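You operate a simulated robot arm through the tools that you are given. There is no shell and no other tool. Be economical: measure what you need, move in short steps, check, and stop when the job is done.

You run a simulated robot arm. Do the job below in one go: nothing can be reset, and whatever is moved stays where it is left.

JOB
Zero the gear model, crank in gear 2 until it shows 3 REV, then put the brake on.
Fine: the brake is the purple lever.

Only the result counts: the job must be done as asked and must still hold three seconds after the hand-in. Knocking over, shifting, dropping, spilling or breaking anything else fails it.

ROBOT AND FRAMES
A 7-joint arm with a two-finger parallel gripper, fixed in place. Base frame: the origin is at the foot of the arm, x ahead of it, y to its left, z up. Readings come in cm, rad, newtons and seconds.
Its first joint turns from -2.304 to 2.304 rad. Payload 3.91 kg.
Tool frame: the origin (TCP) lies between the finger pads and is the grasp point; the fingertips stand 3 cm ahead of it; z points along the fingers, y is the line along which they close. Largest opening 11 cm; finger width 2, thickness 1; the body of the gripper, 4.8 by 11.2 cm, starts 5.5 cm behind the TCP.
Orientation is that of the tool frame in the base frame, as a unit quaternion [w, x, y, z]. With the fingers straight down and closing along the base's y, the tool's x points along the base's -x, its y along +y and its z along -z.

CONTROLS
- The arm moves only by the tool nudge_tool. Its argument "rows" is a list of rows, each an object (a shift or turn left out is 0, a gripper value left out holds the last) with "xyz": the shift along the tool's x, y, z in m, a list of three; "rot": the turn, a rotation vector about the tool's x, y, z in rad, a list of three. In form: [{"xyz": [x, y, z], "rot": [rx, ry, rz]}, ...]. A call has 1 to 10 rows; each row is the pose to reach, as a shift and turn from the pose commanded when the call began, along the tool's axes at that moment. "jaw" is the gripper command, from -1 (fully open) to 1 (shut), values between in proportion, set as the call begins (left out, the last holds). A row lasts 0.2 s, in which the tool goes at most 5 cm and 0.15 rad; a call with a longer step from one row to the next is refused whole, and so is a gripper value outside its range. A pose out of reach is approached as far as the arm can. The call stops where the force on the tool passes 90 N (or 10 N more than at its start, if that is more) or the arm is blocked; 0.2 s more then pass. Each finger travels about 10.8 cm/s and halts on what it meets, pressing with about 37 N; the grip force reading is that of the motor and also rises with nothing between the fingers. The clock runs only during rows and for 0.2 s after the last one: add rows that repeat a pose to give the fingers time. The reply holds the time, the measured pose of the TCP, the force on the tool along the base axes, the opening and the grip force, in the units named above and with some noise, with the torque about the TCP (base axes, N m) and any sound that the robot's microphone picked up.
- Cameras (640 x 400 px; columns grow to the right, rows downward): "scene" is fixed at [40.93, 65.54, 139.76]; the picture's right is [-0.99, 0.14, 0.00], its down [0.11, 0.77, -0.63] and it looks along [-0.09, -0.62, -0.78] (base axes); focal length 214 px, centre (320, 200). "wrist" rides on the gripper at [7.2, 1.7, -10.3] in the tool frame; the picture's right is [-0.23, 0.97, 0.00], its down [-0.76, -0.18, -0.62] and it looks along [-0.61, -0.14, 0.78] (tool axes); focal length 222 px, centre (320, 200). There is no depth. A picture from a camera that has moved, and an enlarged one, comes with that camera's place and axes in the base frame and with its lens. The place of the scene camera against the robot may be out by one fixed shift of up to 2.5 cm in any direction.
- get_image(camera): a new picture of that camera. It takes no simulated time.
- enlarge(camera, box): a new picture of the part [left, top, right, bottom] of that camera's present view, enlarged. It takes no simulated time.
- hand_in(): hands the job in; it is judged then, once.

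Go step by step. Nothing tells you positions but the pictures and the camera data: compare them with the known pose of the tool, close in by small moves and look again before you grip or let go. The budget is 120 turns and 76 pictures, counting those below and the enlarged ones. Unless the task says otherwise, let go and move clear before handing in, and close with one line.

The tools are called after "Request:" as a command line: name --argument value ..., lists and objects as JSON in quotes. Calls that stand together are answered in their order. nudge_tool: Moves the arm, as the interface text tells. Its arguments: {"type":"object","properties":{"rows":{"type":"array","items":{"type":"object","properties":{"xyz":{"type":"array","items":{"type":"number"}},"rot":{"type":"array","items":{"type":"number"}}}}},"jaw":{"type":"number"}},"required":["rows"]} The other tools are called the same way: get_image (camera) takes a picture; enlarge (camera, box) takes an enlarged picture of a part of a camera's view; hand_in () hands the job in.

At the start:

```text
clock: 0.0
ee_pos: [31.05, 41.6, 114.0]
ee_rot: [0.0, 0.001, 1.0, 0.0]
contact_force: [0.1, -0.2, -0.4]
ft_torque: [0.02, -0.01, 0.0]
grip_width: 10.99
gripper_force: 0.1
```

scene: 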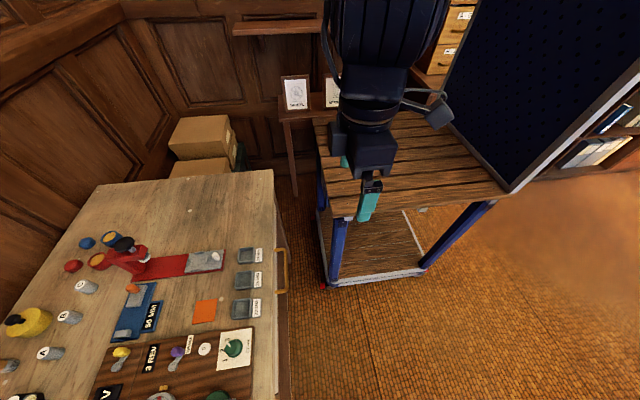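
wrist: 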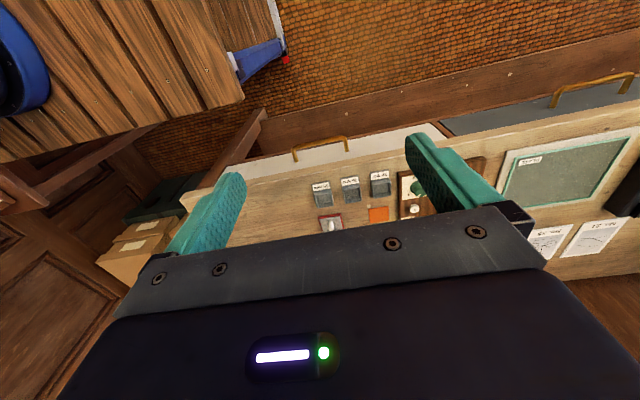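

The bench with the gear model is at the lower left of the scene picture (further +x). I'll look closer at the gear model and its labels first.

Request:
enlarge --camera "scene" --box '[80, 300, 280, 400]'

Request:
enlarge --camera "wrist" --box '[300, 120, 640, 280]'

```text
3.20 times, centred on (180, 350) of scene
camera zoom: at [40.93, 65.54, 139.76], right [-0.99, 0.14, 0.0], down [0.11, 0.77, -0.63], along [-0.09, -0.62, -0.78], focal length 686 px, centre (768, -280)
```

zoom: 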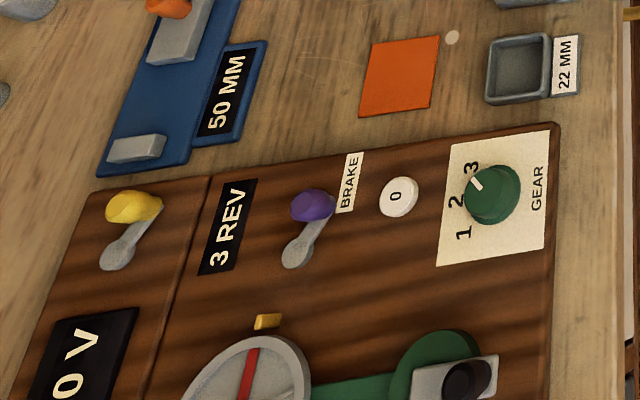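

```text
1.88 times, centred on (470, 200) of wrist
camera zoom: at [23.79, 43.23, 124.19], right [0.23, 0.97, 0.0], down [0.76, -0.18, 0.62], along [0.61, -0.14, -0.78], focal length 418 px, centre (38, 200)
```

zoom: 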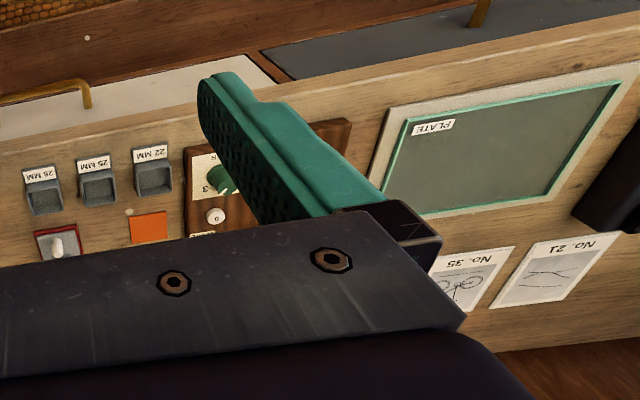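

The gear model's zero button lies near (65, 58, 82), the crank near (59, 68, 84). I'll move the hand high above the near side for a better view of the crank panel and the cards.

Request:
nudge_tool --rows '[{"xyz": [-0.018, 0.04, 0.006]}, {"xyz": [-0.036, 0.08, 0.012]}, {"xyz": [-0.054, 0.12, 0.018]}, {"xyz": [-0.072, 0.16, 0.024]}, {"xyz": [-0.09, 0.2, 0.032]}, {"xyz": [-0.11, 0.24, 0.04]}, {"xyz": [-0.11, 0.24, 0.04]}]' --jaw -1

Request:
get_image --camera "wrist"

```text
clock: 1.6
ee_pos: [41.92, 65.65, 109.75]
ee_rot: [0.0, 0.0, 1.0, 0.0]
contact_force: [0.1, 0.3, 0.4]
ft_torque: [0.03, 0.06, 0.05]
grip_width: 11.0
gripper_force: 0.2
```

```text
71 pictures are left
camera wrist: at [34.73, 67.34, 120.02], right [0.23, 0.97, 0.0], down [0.76, -0.18, 0.62], along [0.61, -0.14, -0.78], focal length 222 px, centre (320, 200)
```

wrist: 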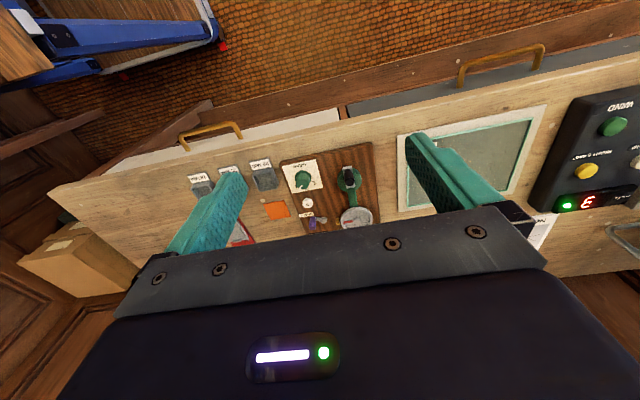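

Request:
enlarge --camera "wrist" --box '[265, 135, 395, 235]'

Request:
get_image --camera "scene"

```text
4.00 times, centred on (330, 185) of wrist
camera zoom: at [34.73, 67.34, 120.02], right [0.23, 0.97, 0.0], down [0.76, -0.18, 0.62], along [0.61, -0.14, -0.78], focal length 888 px, centre (280, 260)
```

zoom: 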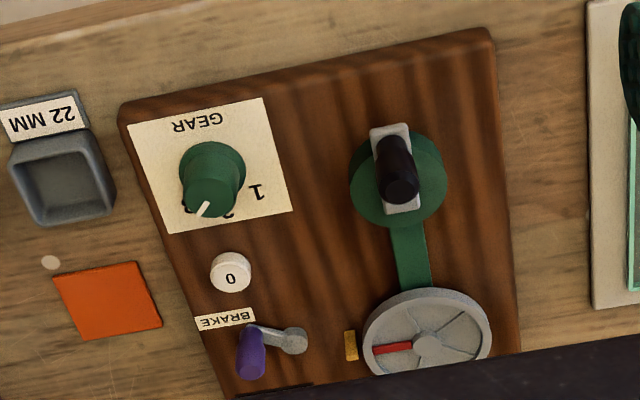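

```text
69 pictures are left
```

scene: 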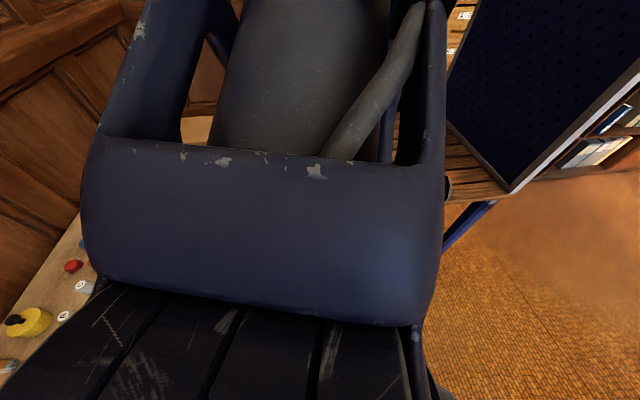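

The panel shows a green gear knob near (58, 59), the white 0 button near (64, 58), the crank near (57, 68) and the purple brake lever further out. I'll come lower for a sharper look.

Request:
nudge_tool --rows '[{"xyz": [-0.01, -0.005, 0.045]}, {"xyz": [-0.02, -0.01, 0.09]}, {"xyz": [-0.03, -0.02, 0.12]}, {"xyz": [-0.03, -0.02, 0.12]}]'

Request:
get_image --camera "wrist"

```text
clock: 2.6
ee_pos: [45.14, 63.72, 97.83]
ee_rot: [0.0, 0.0, 1.0, -0.001]
contact_force: [-0.6, 0.0, -0.2]
ft_torque: [-0.01, 0.01, 0.03]
grip_width: 11.02
gripper_force: 0.0
```

```text
68 pictures are left
camera wrist: at [37.76, 65.36, 108.17], right [0.23, 0.97, 0.0], down [0.76, -0.18, 0.62], along [0.61, -0.14, -0.78], focal length 222 px, centre (320, 200)
```

wrist: 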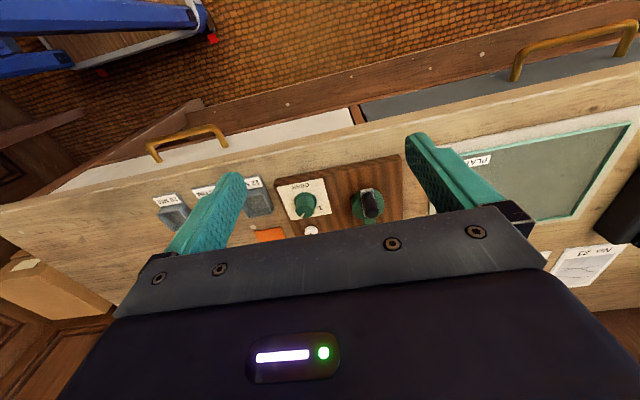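

Request:
enlarge --camera "wrist" --box '[265, 150, 415, 244]'

```text
4.26 times, centred on (340, 197) of wrist
camera zoom: at [37.76, 65.36, 108.17], right [0.23, 0.97, 0.0], down [0.76, -0.18, 0.62], along [0.61, -0.14, -0.78], focal length 945 px, centre (235, 213)
```

zoom: 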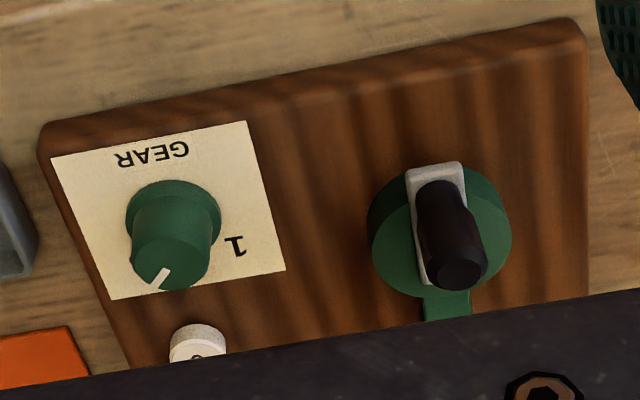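

The panel is square to the base axes, labels readable from the robot, and the gear knob points at 3 (about 40° to the right of 2). I'll bring the half-open gripper above the knob at about (58.8, 58.2) and check alignment.

Request:
nudge_tool --rows '[{"xyz": [-0.04, -0.015, 0.0]}, {"xyz": [-0.08, -0.03, 0.01]}, {"xyz": [-0.11, -0.045, 0.03]}, {"xyz": [-0.137, -0.055, 0.058]}, {"xyz": [-0.137, -0.055, 0.058]}]' --jaw 0

Request:
get_image --camera "wrist"

Request:
get_image --camera "scene"

```text
clock: 3.8
ee_pos: [58.79, 58.06, 92.01]
ee_rot: [0.001, 0.001, 1.0, 0.001]
contact_force: [0.1, -0.2, 0.3]
ft_torque: [-0.02, -0.01, -0.01]
grip_width: 5.51
gripper_force: 0.0
```

```text
66 pictures are left
camera wrist: at [51.53, 59.6, 102.29], right [0.23, 0.97, 0.0], down [0.76, -0.18, 0.62], along [0.61, -0.14, -0.78], focal length 222 px, centre (320, 200)
```

wrist: 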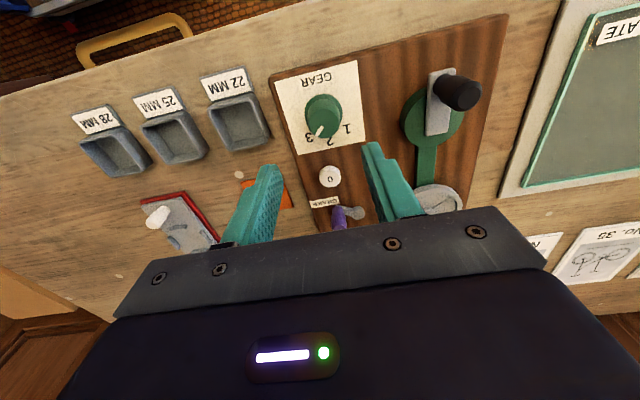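

```text
65 pictures are left
```

scene: 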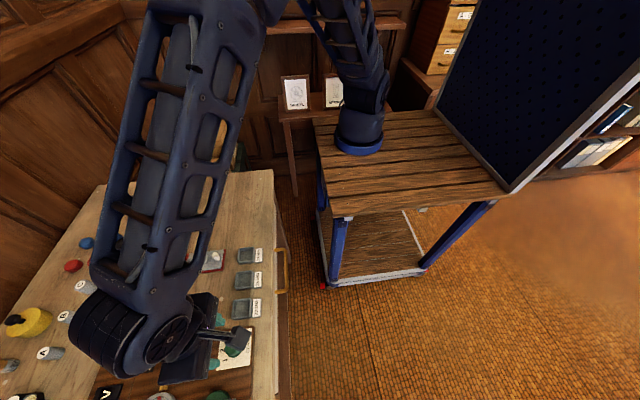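

Request:
enlarge --camera "wrist" --box '[270, 50, 430, 150]'

Request:
enlarge --camera "wrist" --box '[520, 200, 640, 290]'

```text
4.00 times, centred on (350, 100) of wrist
camera zoom: at [51.53, 59.6, 102.29], right [0.23, 0.97, 0.0], down [0.76, -0.18, 0.62], along [0.61, -0.14, -0.78], focal length 888 px, centre (200, 600)
```

zoom: 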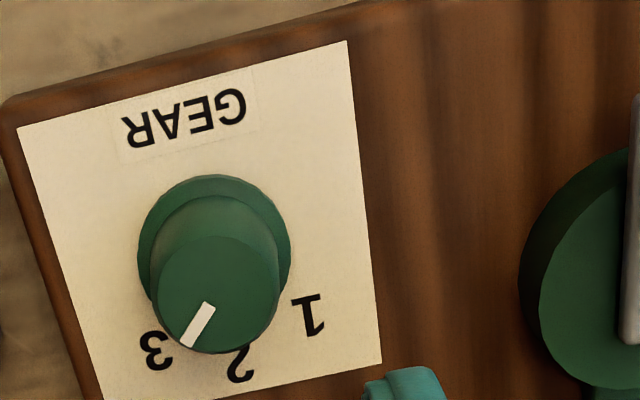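

```text
4.44 times, centred on (580, 245) of wrist
camera zoom: at [51.53, 59.6, 102.29], right [0.23, 0.97, 0.0], down [0.76, -0.18, 0.62], along [0.61, -0.14, -0.78], focal length 987 px, centre (-836, 0)
```

zoom: 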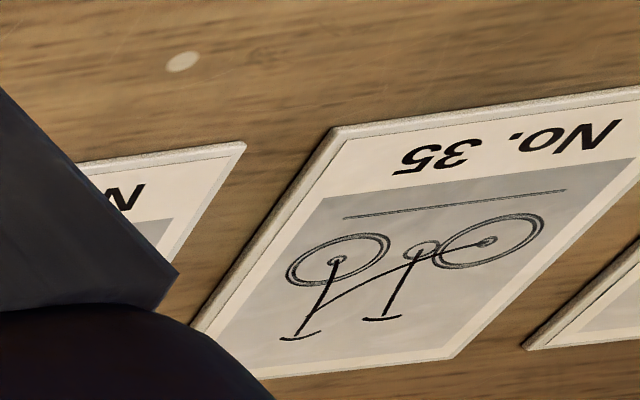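

The cards are just pictures. The gear knob's top is at (58.1, 58.45, 83.7), so I'll come down over it and close on it.

Request:
nudge_tool --rows '[{"xyz": [0.007, 0.004, 0.03]}, {"xyz": [0.007, 0.004, 0.055]}, {"xyz": [0.007, 0.004, 0.075]}, {"xyz": [0.007, 0.004, 0.075]}]'

Request:
get_image --camera "wrist"

```text
clock: 4.8
ee_pos: [57.98, 58.63, 84.97]
ee_rot: [0.002, 0.0, 1.0, 0.001]
contact_force: [-4.9, -2.8, 49.4]
ft_torque: [-1.76, 0.42, -0.34]
grip_width: 5.68
gripper_force: 1.7
```

```text
62 pictures are left
camera wrist: at [50.65, 60.18, 95.28], right [0.23, 0.97, 0.0], down [0.76, -0.18, 0.62], along [0.61, -0.14, -0.78], focal length 222 px, centre (320, 200)
```

wrist: 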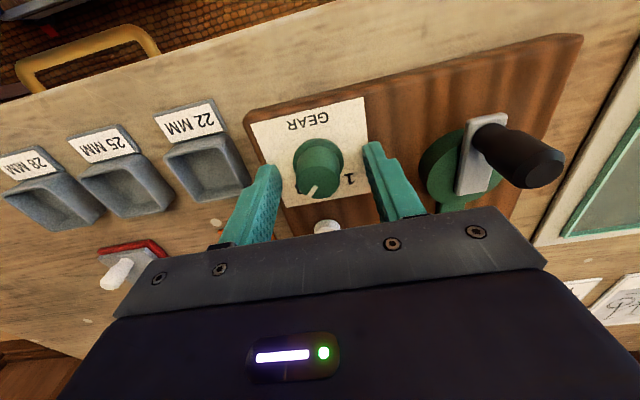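

The left fingertip is pressing on the board, so the board top is at about z 82. I'll rise 0.7 cm and check again.

Request:
nudge_tool --rows '[{"xyz": [0, -0.002, -0.009]}, {"xyz": [0, -0.002, -0.009]}]'

Request:
enlarge --camera "wrist" --box '[230, 100, 430, 225]'

```text
clock: 5.4
ee_pos: [58.0, 58.11, 85.49]
ee_rot: [0.0, 0.0, 1.0, -0.001]
contact_force: [-0.6, -0.2, 0.5]
ft_torque: [0.03, 0.01, 0.0]
grip_width: 5.5
gripper_force: 0.0
```

```text
3.20 times, centred on (330, 162) of wrist
camera zoom: at [50.71, 59.86, 95.75], right [0.23, 0.97, 0.0], down [0.76, -0.18, 0.62], along [0.61, -0.14, -0.78], focal length 711 px, centre (288, 320)
```

zoom: 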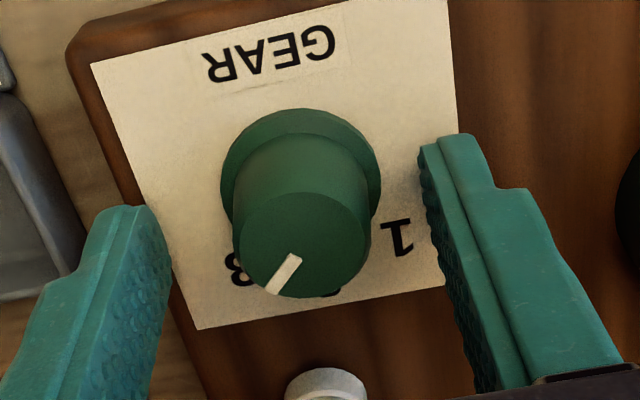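

The knob top is at (58.0, 58.45, 84.2); I'll centre by +0.35 cm in y and close.

Request:
nudge_tool --rows '[{"xyz": [0, 0.0035, 0.001]}, {"xyz": [0, 0.0035, 0.001]}]'

Request:
nudge_tool --rows '[{"xyz": [0, 0, 0]}, {"xyz": [0, 0, 0]}, {"xyz": [0, 0, 0]}]' --jaw 0.7

Request:
enlarge --camera "wrist" --box '[230, 100, 430, 225]'

```text
clock: 6.0
ee_pos: [57.98, 58.68, 85.49]
ee_rot: [-0.001, 0.001, 1.0, 0.0]
contact_force: [-0.2, -0.3, 0.8]
ft_torque: [0.01, -0.03, 0.0]
grip_width: 5.51
gripper_force: 0.1
```

```text
clock: 6.8
ee_pos: [57.93, 58.66, 85.52]
ee_rot: [0.0, 0.0, 1.0, 0.0]
contact_force: [-5.6, -20.8, 13.6]
ft_torque: [-0.69, 0.39, 0.04]
grip_width: 2.8
gripper_force: 45.2
```

```text
3.20 times, centred on (330, 162) of wrist
camera zoom: at [50.75, 60.17, 95.85], right [0.23, 0.97, 0.0], down [0.76, -0.18, 0.62], along [0.61, -0.14, -0.78], focal length 711 px, centre (288, 320)
```

zoom: 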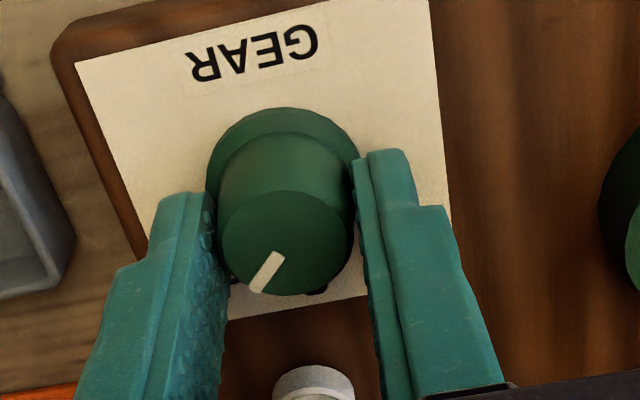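

The knob is held; now I'll turn it about 40° anticlockwise (seen from above) towards 2.

Request:
nudge_tool --rows '[{"xyz": [0, -0.002, 0], "rot": [0, 0, -0.14]}, {"xyz": [0, -0.002, 0], "rot": [0, 0, -0.28]}, {"xyz": [0, -0.002, 0], "rot": [0, 0, -0.42]}, {"xyz": [0, -0.002, 0], "rot": [0, 0, -0.56]}, {"xyz": [0, -0.002, 0], "rot": [0, 0, -0.7]}, {"xyz": [0, -0.002, 0], "rot": [0, 0, -0.7]}]'

Request:
enlarge --camera "wrist" --box '[230, 100, 430, 225]'

```text
clock: 8.2
ee_pos: [57.95, 58.63, 85.6]
ee_rot: [0.002, -0.344, 0.939, 0.002]
contact_force: [1.4, 28.4, 25.1]
ft_torque: [0.99, -0.22, -0.02]
grip_width: 2.79
gripper_force: 45.4
```

```text
3.20 times, centred on (330, 162) of wrist
camera zoom: at [51.31, 55.16, 95.84], right [-0.46, 0.89, 0.0], down [0.69, 0.35, 0.63], along [0.56, 0.29, -0.78], focal length 711 px, centre (288, 320)
```

zoom: 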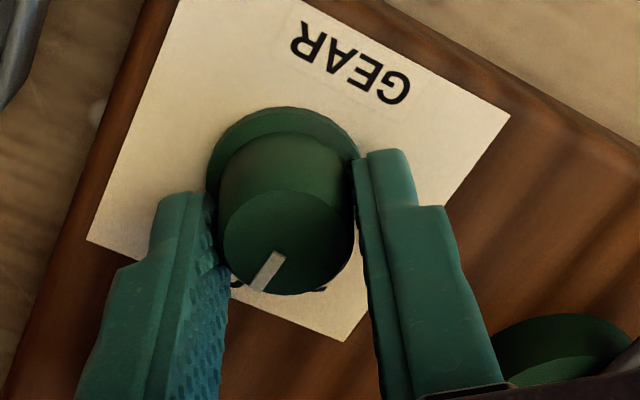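

The knob turned with the fingers. I'll open, rise and check the pointer.

Request:
nudge_tool --rows '[{"xyz": [0, 0, 0]}, {"xyz": [0, 0, 0]}]' --jaw 0

Request:
nudge_tool --rows '[{"xyz": [0, 0, -0.03]}, {"xyz": [0, 0, -0.07]}, {"xyz": [0, 0, -0.07]}]'

Request:
enlarge --camera "wrist" --box '[240, 50, 440, 175]'

```text
clock: 8.8
ee_pos: [58.07, 58.25, 85.41]
ee_rot: [-0.001, -0.343, 0.939, 0.0]
contact_force: [-0.4, -0.2, 0.7]
ft_torque: [0.0, -0.01, -0.01]
grip_width: 5.5
gripper_force: 0.2
```

```text
clock: 9.6
ee_pos: [57.93, 58.24, 92.51]
ee_rot: [-0.001, -0.343, 0.939, 0.0]
contact_force: [0.2, -0.1, -0.1]
ft_torque: [-0.01, 0.0, -0.03]
grip_width: 5.52
gripper_force: 0.0
```

```text
3.20 times, centred on (340, 112) of wrist
camera zoom: at [51.33, 54.91, 102.79], right [-0.45, 0.89, 0.0], down [0.7, 0.36, 0.62], along [0.56, 0.28, -0.78], focal length 711 px, centre (256, 480)
```

zoom: 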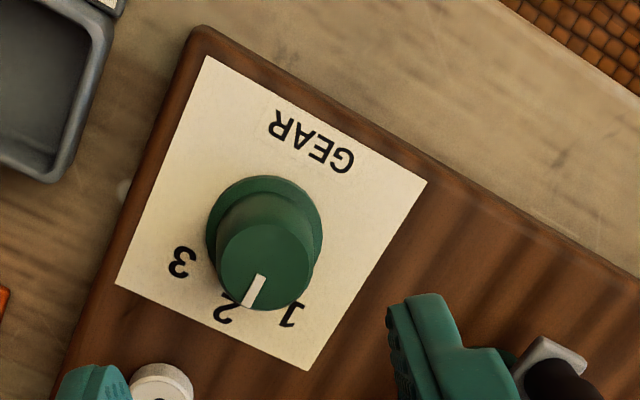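

The pointer now stands at 2. Next I'll square the hand again, close it and hover over the white 0 button.

Request:
nudge_tool --rows '[{"rot": [0, 0, 0.14]}, {"rot": [0, 0, 0.28]}, {"rot": [0, 0, 0.42]}, {"rot": [0, 0, 0.56]}, {"rot": [0, 0, 0.7]}, {"rot": [0, 0, 0.7]}]' --jaw 1

Request:
nudge_tool --rows '[{"xyz": [-0.03, -0.003, 0]}, {"xyz": [-0.06, -0.005, 0]}, {"xyz": [-0.06, -0.005, 0]}]'

Request:
get_image --camera "wrist"

```text
clock: 11.0
ee_pos: [57.98, 58.36, 92.47]
ee_rot: [0.0, 0.0, 1.0, 0.0]
contact_force: [-0.1, -0.5, 0.4]
ft_torque: [-0.03, 0.01, 0.01]
grip_width: 0.0
gripper_force: 37.1
```

```text
clock: 11.8
ee_pos: [63.95, 58.04, 92.3]
ee_rot: [0.0, 0.0, 1.0, 0.0]
contact_force: [-0.1, -0.5, -0.4]
ft_torque: [-0.01, -0.01, 0.03]
grip_width: 0.0
gripper_force: 37.5
```

```text
57 pictures are left
camera wrist: at [56.77, 59.69, 102.69], right [0.23, 0.97, 0.0], down [0.76, -0.18, 0.62], along [0.61, -0.14, -0.78], focal length 222 px, centre (320, 200)
```

wrist: 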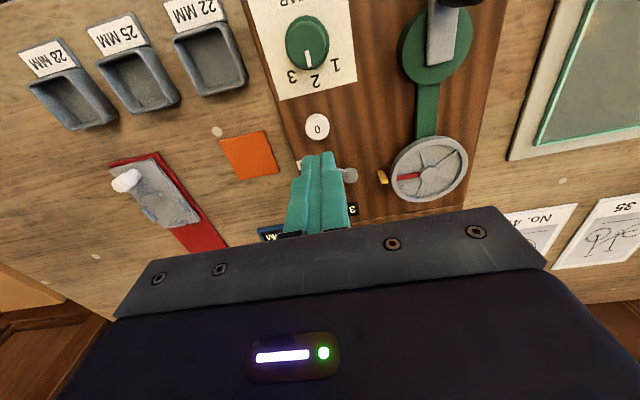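

The closed fingertips are right above the 0 button at about (63.9, 57.9). I'll go down towards it.

Request:
nudge_tool --rows '[{"xyz": [0, -0.001, 0.03]}, {"xyz": [0, -0.001, 0.05]}, {"xyz": [0, -0.001, 0.055]}]'

Request:
enlarge --camera "wrist" --box '[220, 90, 480, 250]'

```text
clock: 12.6
ee_pos: [63.99, 57.86, 86.84]
ee_rot: [-0.001, 0.0, 1.0, 0.001]
contact_force: [-1.3, -0.5, 0.8]
ft_torque: [0.0, -0.02, 0.01]
grip_width: 0.02
gripper_force: 37.2
```

```text
2.46 times, centred on (350, 170) of wrist
camera zoom: at [56.7, 59.49, 97.22], right [0.23, 0.97, 0.0], down [0.76, -0.18, 0.62], along [0.61, -0.14, -0.78], focal length 547 px, centre (246, 274)
```

zoom: 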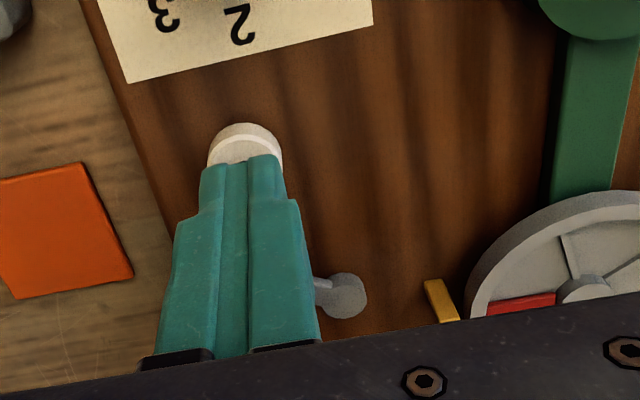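

Aligned. I'll press down in small steps until I feel or hear the button.

Request:
nudge_tool --rows '[{"xyz": [0, 0, 0.003]}, {"xyz": [0, 0, 0.006]}, {"xyz": [0, 0, 0.008]}, {"xyz": [0, 0, 0.01]}]'

```text
clock: 13.6
ee_pos: [64.05, 57.79, 85.88]
ee_rot: [0.0, 0.0, 1.0, -0.001]
contact_force: [0.3, -0.1, 1.0]
ft_torque: [0.01, 0.0, 0.0]
grip_width: 0.0
gripper_force: 37.0
heard: click
```

A click was heard. I'll rise and look at the display.

Request:
nudge_tool --rows '[{"xyz": [0, 0, -0.03]}, {"xyz": [0.03, 0.01, -0.07]}, {"xyz": [0.06, 0.03, -0.1]}, {"xyz": [0.08, 0.05, -0.1]}, {"xyz": [0.08, 0.05, -0.1]}]' --jaw -0.3

Request:
get_image --camera "wrist"

Request:
get_image --camera "scene"

```text
refused: row 2 steps farther than a row can; nothing moved
```

```text
55 pictures are left
camera wrist: at [56.75, 59.47, 96.14], right [0.23, 0.97, 0.0], down [0.76, -0.18, 0.62], along [0.61, -0.14, -0.78], focal length 222 px, centre (320, 200)
```

wrist: 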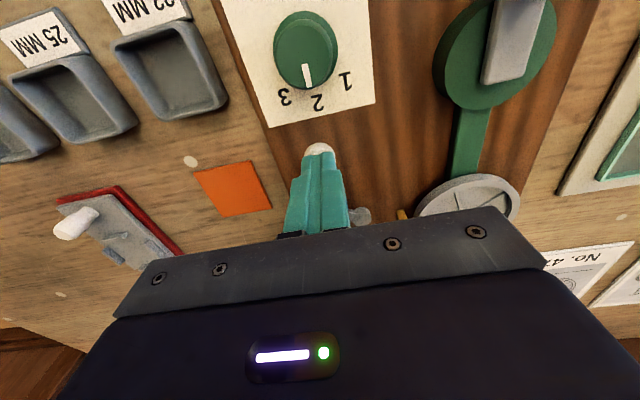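

```text
54 pictures are left
```

scene: 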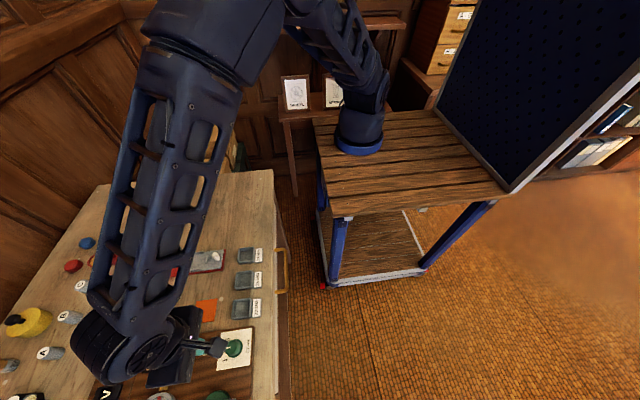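

Request:
nudge_tool --rows '[{"xyz": [0, 0, -0.04]}, {"xyz": [0.0, 0.01, -0.08]}, {"xyz": [0.0, 0.03, -0.12]}, {"xyz": [0.0, 0.03, -0.15]}, {"xyz": [0.0, 0.03, -0.15]}]' --jaw -0.3

Request:
get_image --camera "wrist"

```text
clock: 14.8
ee_pos: [64.34, 60.71, 100.82]
ee_rot: [0.0, -0.001, 1.0, -0.001]
contact_force: [0.4, -0.5, 0.0]
ft_torque: [0.04, 0.02, -0.01]
grip_width: 7.13
gripper_force: 0.2
```

```text
53 pictures are left
camera wrist: at [56.99, 62.4, 111.07], right [0.23, 0.97, 0.0], down [0.76, -0.18, 0.62], along [0.61, -0.14, -0.78], focal length 222 px, centre (320, 200)
```

wrist: 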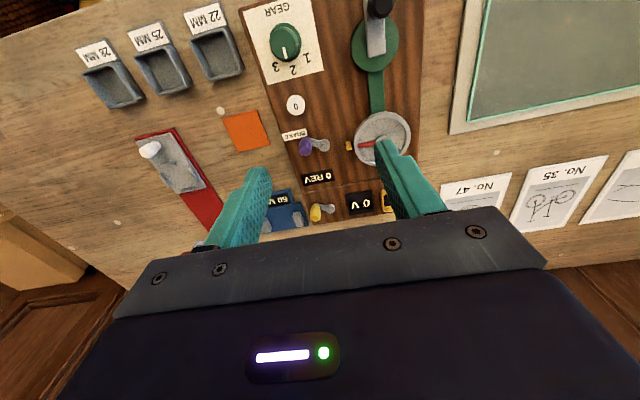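

The display reads 0 REV and the gear is 2. Now I'll locate the crank handle precisely.

Request:
enlarge --camera "wrist" --box '[270, 0, 430, 100]'

Request:
enlarge --camera "wrist" --box '[265, 90, 425, 190]'

```text
4.00 times, centred on (350, 50) of wrist
camera zoom: at [56.99, 62.4, 111.07], right [0.23, 0.97, 0.0], down [0.76, -0.18, 0.62], along [0.61, -0.14, -0.78], focal length 888 px, centre (200, 800)
```

zoom: 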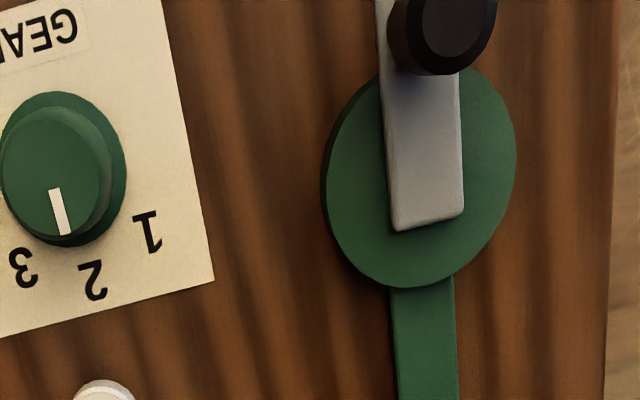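

```text
4.00 times, centred on (345, 140) of wrist
camera zoom: at [56.99, 62.4, 111.07], right [0.23, 0.97, 0.0], down [0.76, -0.18, 0.62], along [0.61, -0.14, -0.78], focal length 888 px, centre (220, 440)
```

zoom: 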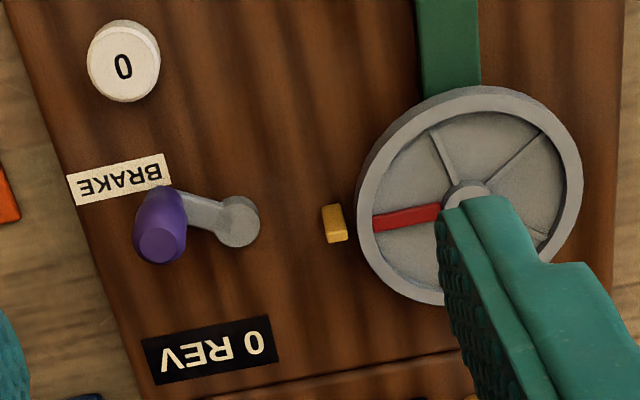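

Handle top is near (57.1, 67.6, 87.4) and the crank axis near (60, 67.5), radius about 2.9 cm. I'll hover over the handle and look.

Request:
nudge_tool --rows '[{"xyz": [0.025, 0.025, 0.01]}, {"xyz": [0.05, 0.05, 0.03]}, {"xyz": [0.072, 0.069, 0.05]}, {"xyz": [0.072, 0.069, 0.07]}, {"xyz": [0.072, 0.069, 0.07]}]' --jaw 0

Request:
enlarge --camera "wrist" --box '[200, 80, 440, 230]'

```text
clock: 16.0
ee_pos: [57.06, 67.63, 93.76]
ee_rot: [0.0, 0.0, 1.0, 0.0]
contact_force: [0.1, -0.1, -0.1]
ft_torque: [0.0, 0.04, 0.0]
grip_width: 5.51
gripper_force: 0.2
```

```text
2.67 times, centred on (320, 155) of wrist
camera zoom: at [49.69, 69.3, 104.05], right [0.23, 0.97, 0.0], down [0.76, -0.18, 0.62], along [0.61, -0.14, -0.78], focal length 592 px, centre (320, 320)
```

zoom: 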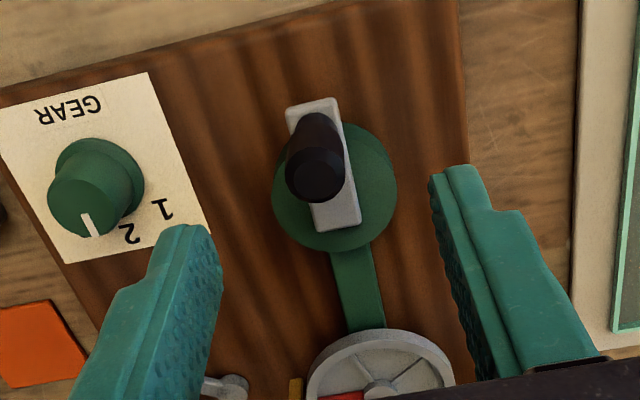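

Handle top is at (57.1, 67.5, 87.8). I'll go down to straddle it with the tips at about z 85.4, then close.

Request:
nudge_tool --rows '[{"xyz": [0, -0.0015, 0.03]}, {"xyz": [0, -0.0015, 0.053]}, {"xyz": [0, -0.0015, 0.053]}]'

Request:
nudge_tool --rows '[{"xyz": [0, 0, 0]}, {"xyz": [0, 0, 0]}, {"xyz": [0, 0, 0]}]' --jaw 0.8

Request:
enlarge --camera "wrist" --box '[200, 80, 440, 230]'

```text
clock: 16.8
ee_pos: [56.8, 67.44, 88.45]
ee_rot: [0.0, 0.001, 1.0, 0.0]
contact_force: [0.6, 0.3, 0.9]
ft_torque: [0.0, 0.03, 0.0]
grip_width: 5.49
gripper_force: 0.1
```

```text
clock: 17.6
ee_pos: [56.78, 67.44, 88.52]
ee_rot: [-0.001, 0.0, 1.0, 0.0]
contact_force: [0.4, 0.6, -1.7]
ft_torque: [0.02, -0.06, 0.0]
grip_width: 1.71
gripper_force: 45.6
```

```text
2.67 times, centred on (320, 155) of wrist
camera zoom: at [49.56, 69.12, 98.78], right [0.23, 0.97, 0.0], down [0.76, -0.18, 0.62], along [0.61, -0.14, -0.78], focal length 592 px, centre (320, 320)
```

zoom: 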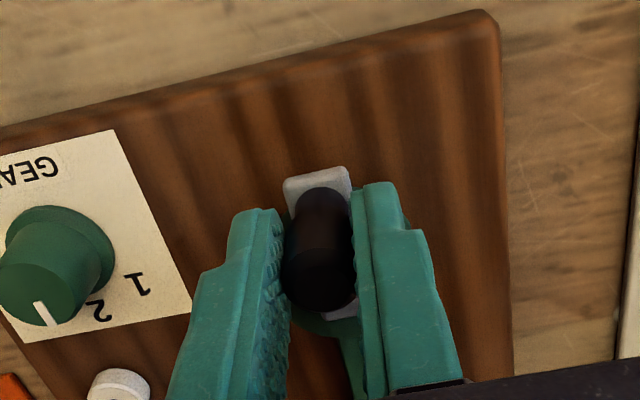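

The handle is held (1.7 cm thick). I'll turn the crank 60° clockwise (seen from above) on a 3 cm radius and watch the forces.

Request:
nudge_tool --rows '[{"xyz": [-0.001, 0.0078, 0]}, {"xyz": [-0.004, 0.015, 0]}, {"xyz": [-0.0088, 0.0212, 0]}, {"xyz": [-0.015, 0.026, 0]}, {"xyz": [-0.015, 0.026, 0]}]'

Request:
get_image --camera "wrist"

```text
clock: 18.8
ee_pos: [58.33, 70.2, 88.49]
ee_rot: [0.0, 0.001, 1.0, -0.002]
contact_force: [1.1, -0.7, -14.8]
ft_torque: [0.03, -0.02, 0.0]
grip_width: 1.73
gripper_force: 44.8
```

```text
48 pictures are left
camera wrist: at [51.13, 71.81, 98.78], right [0.23, 0.97, 0.0], down [0.76, -0.18, 0.62], along [0.61, -0.14, -0.78], focal length 222 px, centre (320, 200)
```

wrist: 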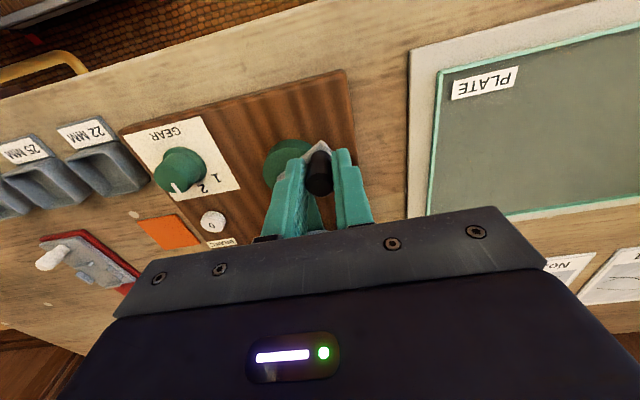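

Forces are small, the crank follows. I'll continue to the half turn.

Request:
nudge_tool --rows '[{"xyz": [-0.0098, 0.0036, 0]}, {"xyz": [-0.0202, 0.0036, 0]}, {"xyz": [-0.03, 0, 0]}, {"xyz": [-0.038, -0.0067, 0]}, {"xyz": [-0.0432, -0.0157, 0]}, {"xyz": [-0.045, -0.026, 0]}, {"xyz": [-0.045, -0.026, 0]}]'

Request:
get_image --camera "wrist"

Request:
get_image --camera "scene"

```text
clock: 20.4
ee_pos: [62.78, 67.65, 88.54]
ee_rot: [0.0, -0.002, 1.0, 0.001]
contact_force: [-12.2, 0.5, -21.1]
ft_torque: [0.06, 0.48, -0.04]
grip_width: 1.72
gripper_force: 45.4
```

```text
47 pictures are left
camera wrist: at [55.57, 69.29, 98.8], right [0.23, 0.97, 0.0], down [0.76, -0.18, 0.62], along [0.61, -0.14, -0.78], focal length 222 px, centre (320, 200)
```

wrist: 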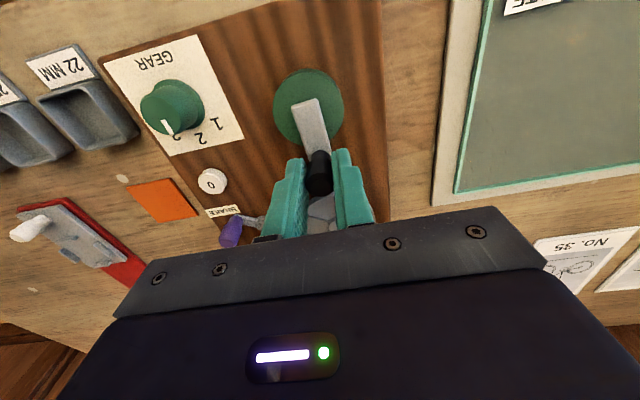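

```text
46 pictures are left
```

scene: 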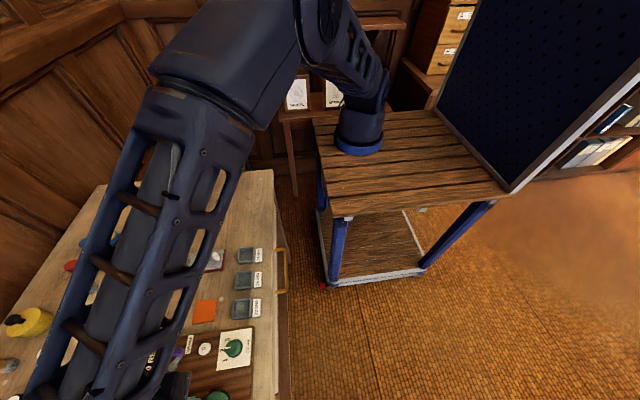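

Request:
enlarge --camera "scene" --box '[100, 320, 260, 400]'

```text
4.00 times, centred on (180, 360) of scene
camera zoom: at [40.93, 65.54, 139.76], right [-0.99, 0.14, 0.0], down [0.11, 0.77, -0.63], along [-0.09, -0.62, -0.78], focal length 858 px, centre (880, -440)
```

zoom: 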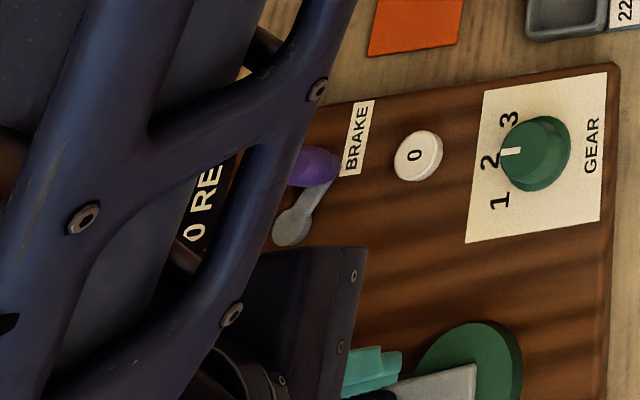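

The display is readable through the arm (0 REV after a half turn). I'll complete the first full turn.

Request:
nudge_tool --rows '[{"xyz": [0.0018, -0.0103, 0]}, {"xyz": [0.007, -0.0193, 0]}, {"xyz": [0.015, -0.026, 0]}, {"xyz": [0.0248, -0.0295, 0]}, {"xyz": [0.0352, -0.0295, 0]}, {"xyz": [0.045, -0.026, 0]}, {"xyz": [0.053, -0.0193, 0]}, {"xyz": [0.0582, -0.0103, 0]}, {"xyz": [0.06, 0, 0]}, {"xyz": [0.06, 0, 0]}]'

Request:
enlarge --camera "scene" --box '[100, 320, 260, 400]'

Request:
get_image --camera "wrist"

```text
clock: 22.6
ee_pos: [56.95, 67.64, 88.61]
ee_rot: [0.0, 0.0, 1.0, -0.001]
contact_force: [-11.0, 0.2, -8.6]
ft_torque: [0.1, -0.37, -0.01]
grip_width: 1.7
gripper_force: 45.0
```

```text
4.00 times, centred on (180, 360) of scene
camera zoom: at [40.93, 65.54, 139.76], right [-0.99, 0.14, 0.0], down [0.11, 0.77, -0.63], along [-0.09, -0.62, -0.78], focal length 858 px, centre (880, -440)
```

zoom: 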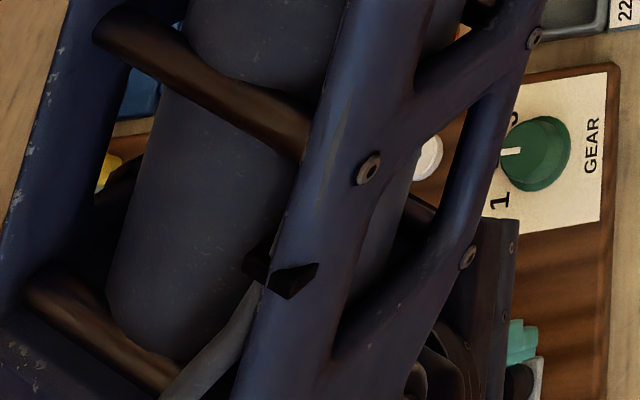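

```text
43 pictures are left
camera wrist: at [49.57, 69.25, 98.8], right [0.23, 0.97, 0.0], down [0.76, -0.18, 0.62], along [0.61, -0.14, -0.78], focal length 222 px, centre (320, 200)
```

wrist: 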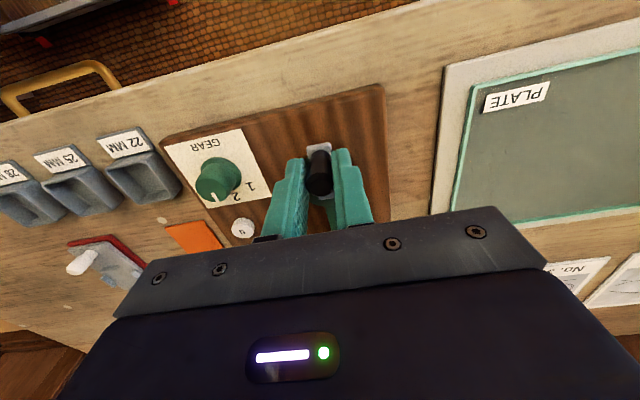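

Request:
nudge_tool --rows '[{"xyz": [-0.0008, 0.0103, 0]}, {"xyz": [-0.006, 0.0193, 0]}, {"xyz": [-0.014, 0.026, 0]}, {"xyz": [-0.0238, 0.0295, 0]}, {"xyz": [-0.0342, 0.0295, 0]}, {"xyz": [-0.044, 0.026, 0]}, {"xyz": [-0.052, 0.0193, 0]}, {"xyz": [-0.0572, 0.0103, 0]}, {"xyz": [-0.059, 0, 0]}, {"xyz": [-0.059, 0, 0]}]'

Request:
enlarge --camera "scene" --box '[100, 320, 260, 400]'

Request:
enlarge --camera "wrist" --box '[200, 60, 400, 250]'

```text
clock: 24.8
ee_pos: [62.87, 67.74, 88.5]
ee_rot: [0.0, 0.0, 1.0, 0.0]
contact_force: [9.0, -0.3, -16.7]
ft_torque: [0.05, -0.08, 0.0]
grip_width: 1.72
gripper_force: 45.2
```

```text
4.00 times, centred on (180, 360) of scene
camera zoom: at [40.93, 65.54, 139.76], right [-0.99, 0.14, 0.0], down [0.11, 0.77, -0.63], along [-0.09, -0.62, -0.78], focal length 858 px, centre (880, -440)
```

zoom: 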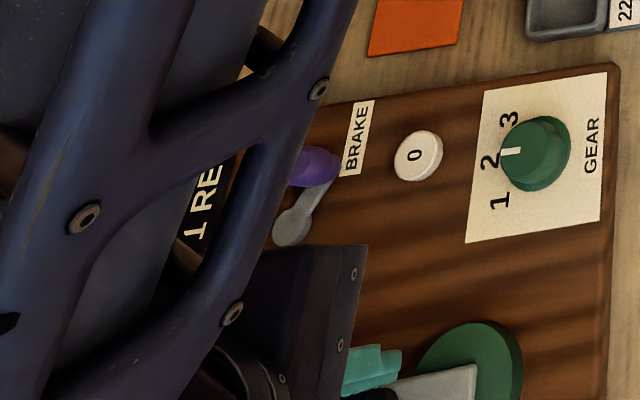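

```text
2.11 times, centred on (300, 155) of wrist
camera zoom: at [55.57, 69.24, 98.81], right [0.23, 0.97, 0.0], down [0.76, -0.18, 0.62], along [0.61, -0.14, -0.78], focal length 468 px, centre (362, 295)
```

zoom: 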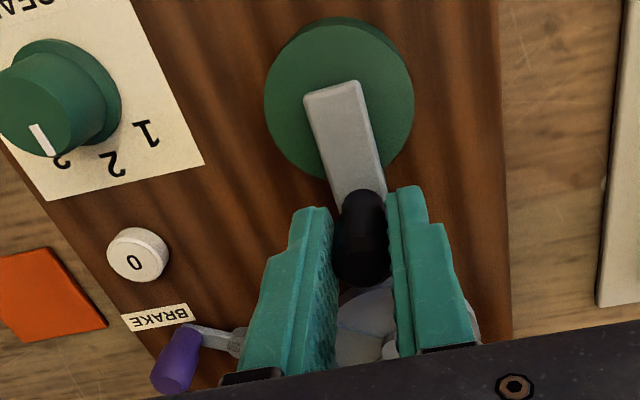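

1 REV after 1.5 turns, so clockwise counts up. I'll do one more full turn and read again.

Request:
nudge_tool --rows '[{"xyz": [0.0013, -0.0103, 0]}, {"xyz": [0.0065, -0.0193, 0]}, {"xyz": [0.0145, -0.026, 0]}, {"xyz": [0.0243, -0.0295, 0]}, {"xyz": [0.0347, -0.0295, 0]}, {"xyz": [0.0445, -0.026, 0]}, {"xyz": [0.0525, -0.0193, 0]}, {"xyz": [0.0577, -0.0103, 0]}, {"xyz": [0.0595, 0, 0]}, {"xyz": [0.0595, 0, 0]}]'

Request:
nudge_tool --rows '[{"xyz": [-0.0018, 0.0103, 0]}, {"xyz": [-0.007, 0.0193, 0]}, {"xyz": [-0.015, 0.026, 0]}, {"xyz": [-0.0248, 0.0295, 0]}, {"xyz": [-0.0352, 0.0295, 0]}, {"xyz": [-0.045, 0.026, 0]}, {"xyz": [-0.053, 0.0193, 0]}, {"xyz": [-0.0582, 0.0103, 0]}, {"xyz": [-0.06, 0, 0]}, {"xyz": [-0.06, 0, 0]}]'

Request:
enlarge --camera "scene" --box '[100, 320, 260, 400]'

Request:
enlarge --camera "wrist" --box '[200, 60, 400, 250]'

```text
clock: 27.0
ee_pos: [56.88, 67.61, 88.62]
ee_rot: [0.0, 0.0, 1.0, 0.0]
contact_force: [0.3, -0.5, -30.3]
ft_torque: [0.07, -0.35, -0.02]
grip_width: 1.71
gripper_force: 45.0
```

```text
clock: 29.2
ee_pos: [62.8, 67.52, 88.56]
ee_rot: [0.0, 0.0, 1.0, 0.0]
contact_force: [0.0, 0.1, -23.5]
ft_torque: [0.08, 0.26, -0.01]
grip_width: 1.73
gripper_force: 44.2
```

```text
4.00 times, centred on (180, 360) of scene
camera zoom: at [40.93, 65.54, 139.76], right [-0.99, 0.14, 0.0], down [0.11, 0.77, -0.63], along [-0.09, -0.62, -0.78], focal length 858 px, centre (880, -440)
```

zoom: 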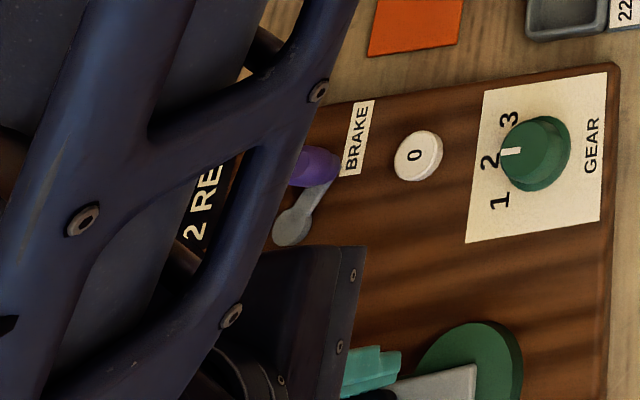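

```text
2.11 times, centred on (300, 155) of wrist
camera zoom: at [55.57, 69.28, 98.86], right [0.23, 0.97, 0.0], down [0.76, -0.18, 0.62], along [0.61, -0.14, -0.78], focal length 468 px, centre (362, 295)
```

zoom: 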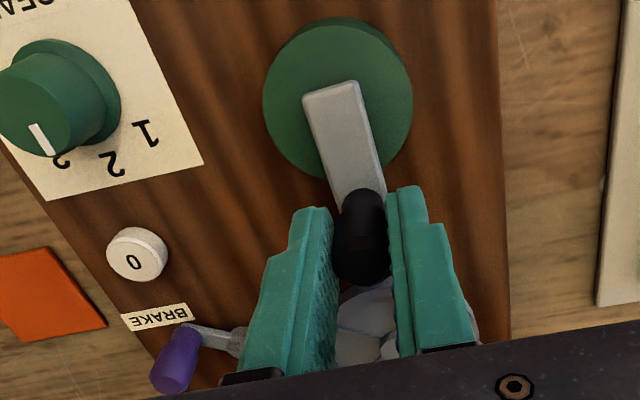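

2 REV after 2.5 turns. I'll turn to just past three turns and check.

Request:
nudge_tool --rows '[{"xyz": [0.0018, -0.0103, 0]}, {"xyz": [0.007, -0.0193, 0]}, {"xyz": [0.015, -0.026, 0]}, {"xyz": [0.0248, -0.0295, 0]}, {"xyz": [0.0352, -0.0295, 0]}, {"xyz": [0.045, -0.026, 0]}, {"xyz": [0.053, -0.0193, 0]}, {"xyz": [0.0582, -0.0103, 0]}, {"xyz": [0.06, 0, 0]}, {"xyz": [0.06, 0, 0]}]'

Request:
nudge_tool --rows '[{"xyz": [-0.001, 0.0078, 0]}, {"xyz": [-0.004, 0.015, 0]}, {"xyz": [-0.0088, 0.0212, 0]}, {"xyz": [-0.0088, 0.0212, 0]}]'

Request:
enlarge --camera "scene" --box '[100, 320, 260, 400]'

```text
clock: 31.4
ee_pos: [56.87, 67.73, 88.55]
ee_rot: [0.0, 0.0, 1.0, 0.0]
contact_force: [-1.8, 0.8, -14.2]
ft_torque: [-0.01, 0.06, -0.03]
grip_width: 1.72
gripper_force: 44.9
```

```text
clock: 32.4
ee_pos: [57.86, 69.74, 88.66]
ee_rot: [0.0, -0.001, 1.0, 0.0]
contact_force: [1.7, -2.4, -12.9]
ft_torque: [-0.05, 0.21, 0.0]
grip_width: 1.73
gripper_force: 44.8
```

```text
4.00 times, centred on (180, 360) of scene
camera zoom: at [40.93, 65.54, 139.76], right [-0.99, 0.14, 0.0], down [0.11, 0.77, -0.63], along [-0.09, -0.62, -0.78], focal length 858 px, centre (880, -440)
```

zoom: 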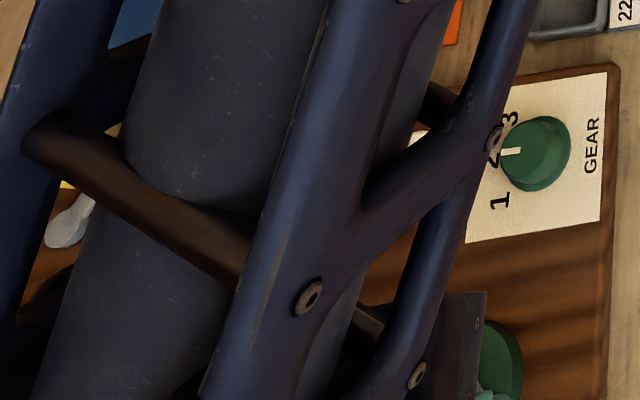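

The display is hidden from here, so I'll let go, rise and look with the wrist camera.

Request:
nudge_tool --rows '[{"xyz": [0, 0, 0]}, {"xyz": [0, 0, 0]}]' --jaw 0.2

Request:
nudge_tool --rows '[{"xyz": [0, 0, -0.04]}, {"xyz": [0, 0, -0.08]}, {"xyz": [-0.03, -0.03, -0.1]}, {"xyz": [-0.05, -0.06, -0.12]}, {"xyz": [-0.06, -0.09, -0.12]}, {"xyz": [-0.06, -0.09, -0.12]}]'

Request:
get_image --camera "wrist"

```text
clock: 33.0
ee_pos: [57.79, 69.77, 88.63]
ee_rot: [-0.001, 0.0, 1.0, 0.0]
contact_force: [-0.4, -0.7, -0.1]
ft_torque: [0.01, 0.0, 0.01]
grip_width: 4.4
gripper_force: 0.0
```

```text
clock: 34.4
ee_pos: [63.84, 60.72, 100.66]
ee_rot: [-0.001, 0.0, 1.0, 0.0]
contact_force: [-0.2, 0.1, 0.0]
ft_torque: [-0.02, 0.0, -0.01]
grip_width: 4.4
gripper_force: 0.1
```

```text
37 pictures are left
camera wrist: at [56.45, 62.34, 110.95], right [0.23, 0.97, 0.0], down [0.76, -0.18, 0.62], along [0.61, -0.14, -0.78], focal length 222 px, centre (320, 200)
```

wrist: 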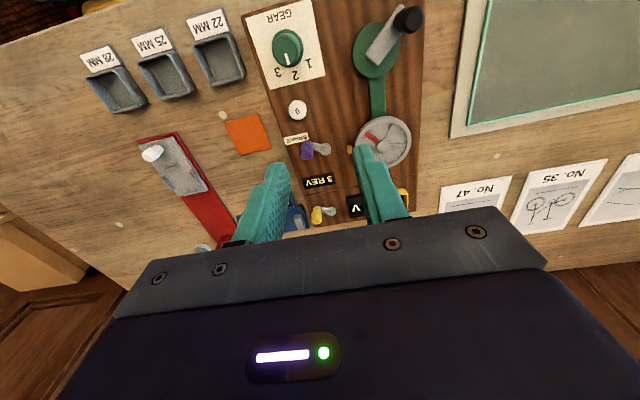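

It shows 3 REV with gear 2. Now a close look at the brake lever.

Request:
enlarge --camera "wrist" --box '[265, 95, 385, 225]'

```text
3.08 times, centred on (325, 160) of wrist
camera zoom: at [56.45, 62.34, 110.95], right [0.23, 0.97, 0.0], down [0.76, -0.18, 0.62], along [0.61, -0.14, -0.78], focal length 684 px, centre (305, 323)
```

zoom: 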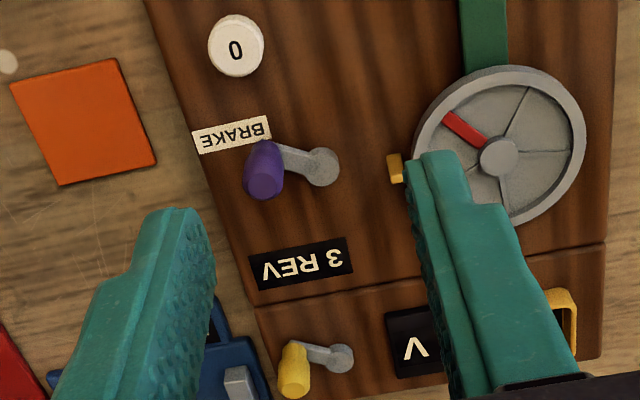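

The brake lever swings about a vertical pivot near (69.6, 60.1); its purple knob stands near (68.6, 57.9), top at z about 85.5. I'll hover above the knob.

Request:
nudge_tool --rows '[{"xyz": [-0.02, -0.015, 0.02]}, {"xyz": [-0.04, -0.028, 0.05]}, {"xyz": [-0.0476, -0.028, 0.08]}, {"xyz": [-0.0476, -0.028, 0.08]}]' --jaw 0.3

Request:
enlarge --camera "wrist" --box '[220, 80, 460, 230]'

```text
clock: 35.4
ee_pos: [68.6, 57.98, 92.7]
ee_rot: [0.0, 0.0, 1.0, 0.0]
contact_force: [0.2, -0.7, 1.0]
ft_torque: [0.02, 0.01, -0.01]
grip_width: 3.86
gripper_force: 0.0
```

```text
2.67 times, centred on (340, 155) of wrist
camera zoom: at [61.27, 59.58, 102.97], right [0.23, 0.97, 0.0], down [0.76, -0.18, 0.62], along [0.61, -0.14, -0.78], focal length 592 px, centre (267, 320)
```

zoom: 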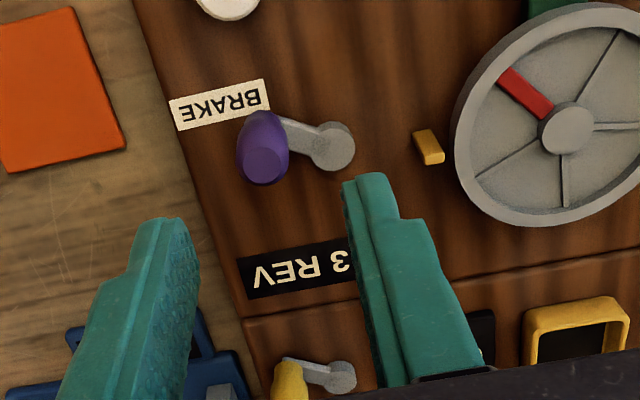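

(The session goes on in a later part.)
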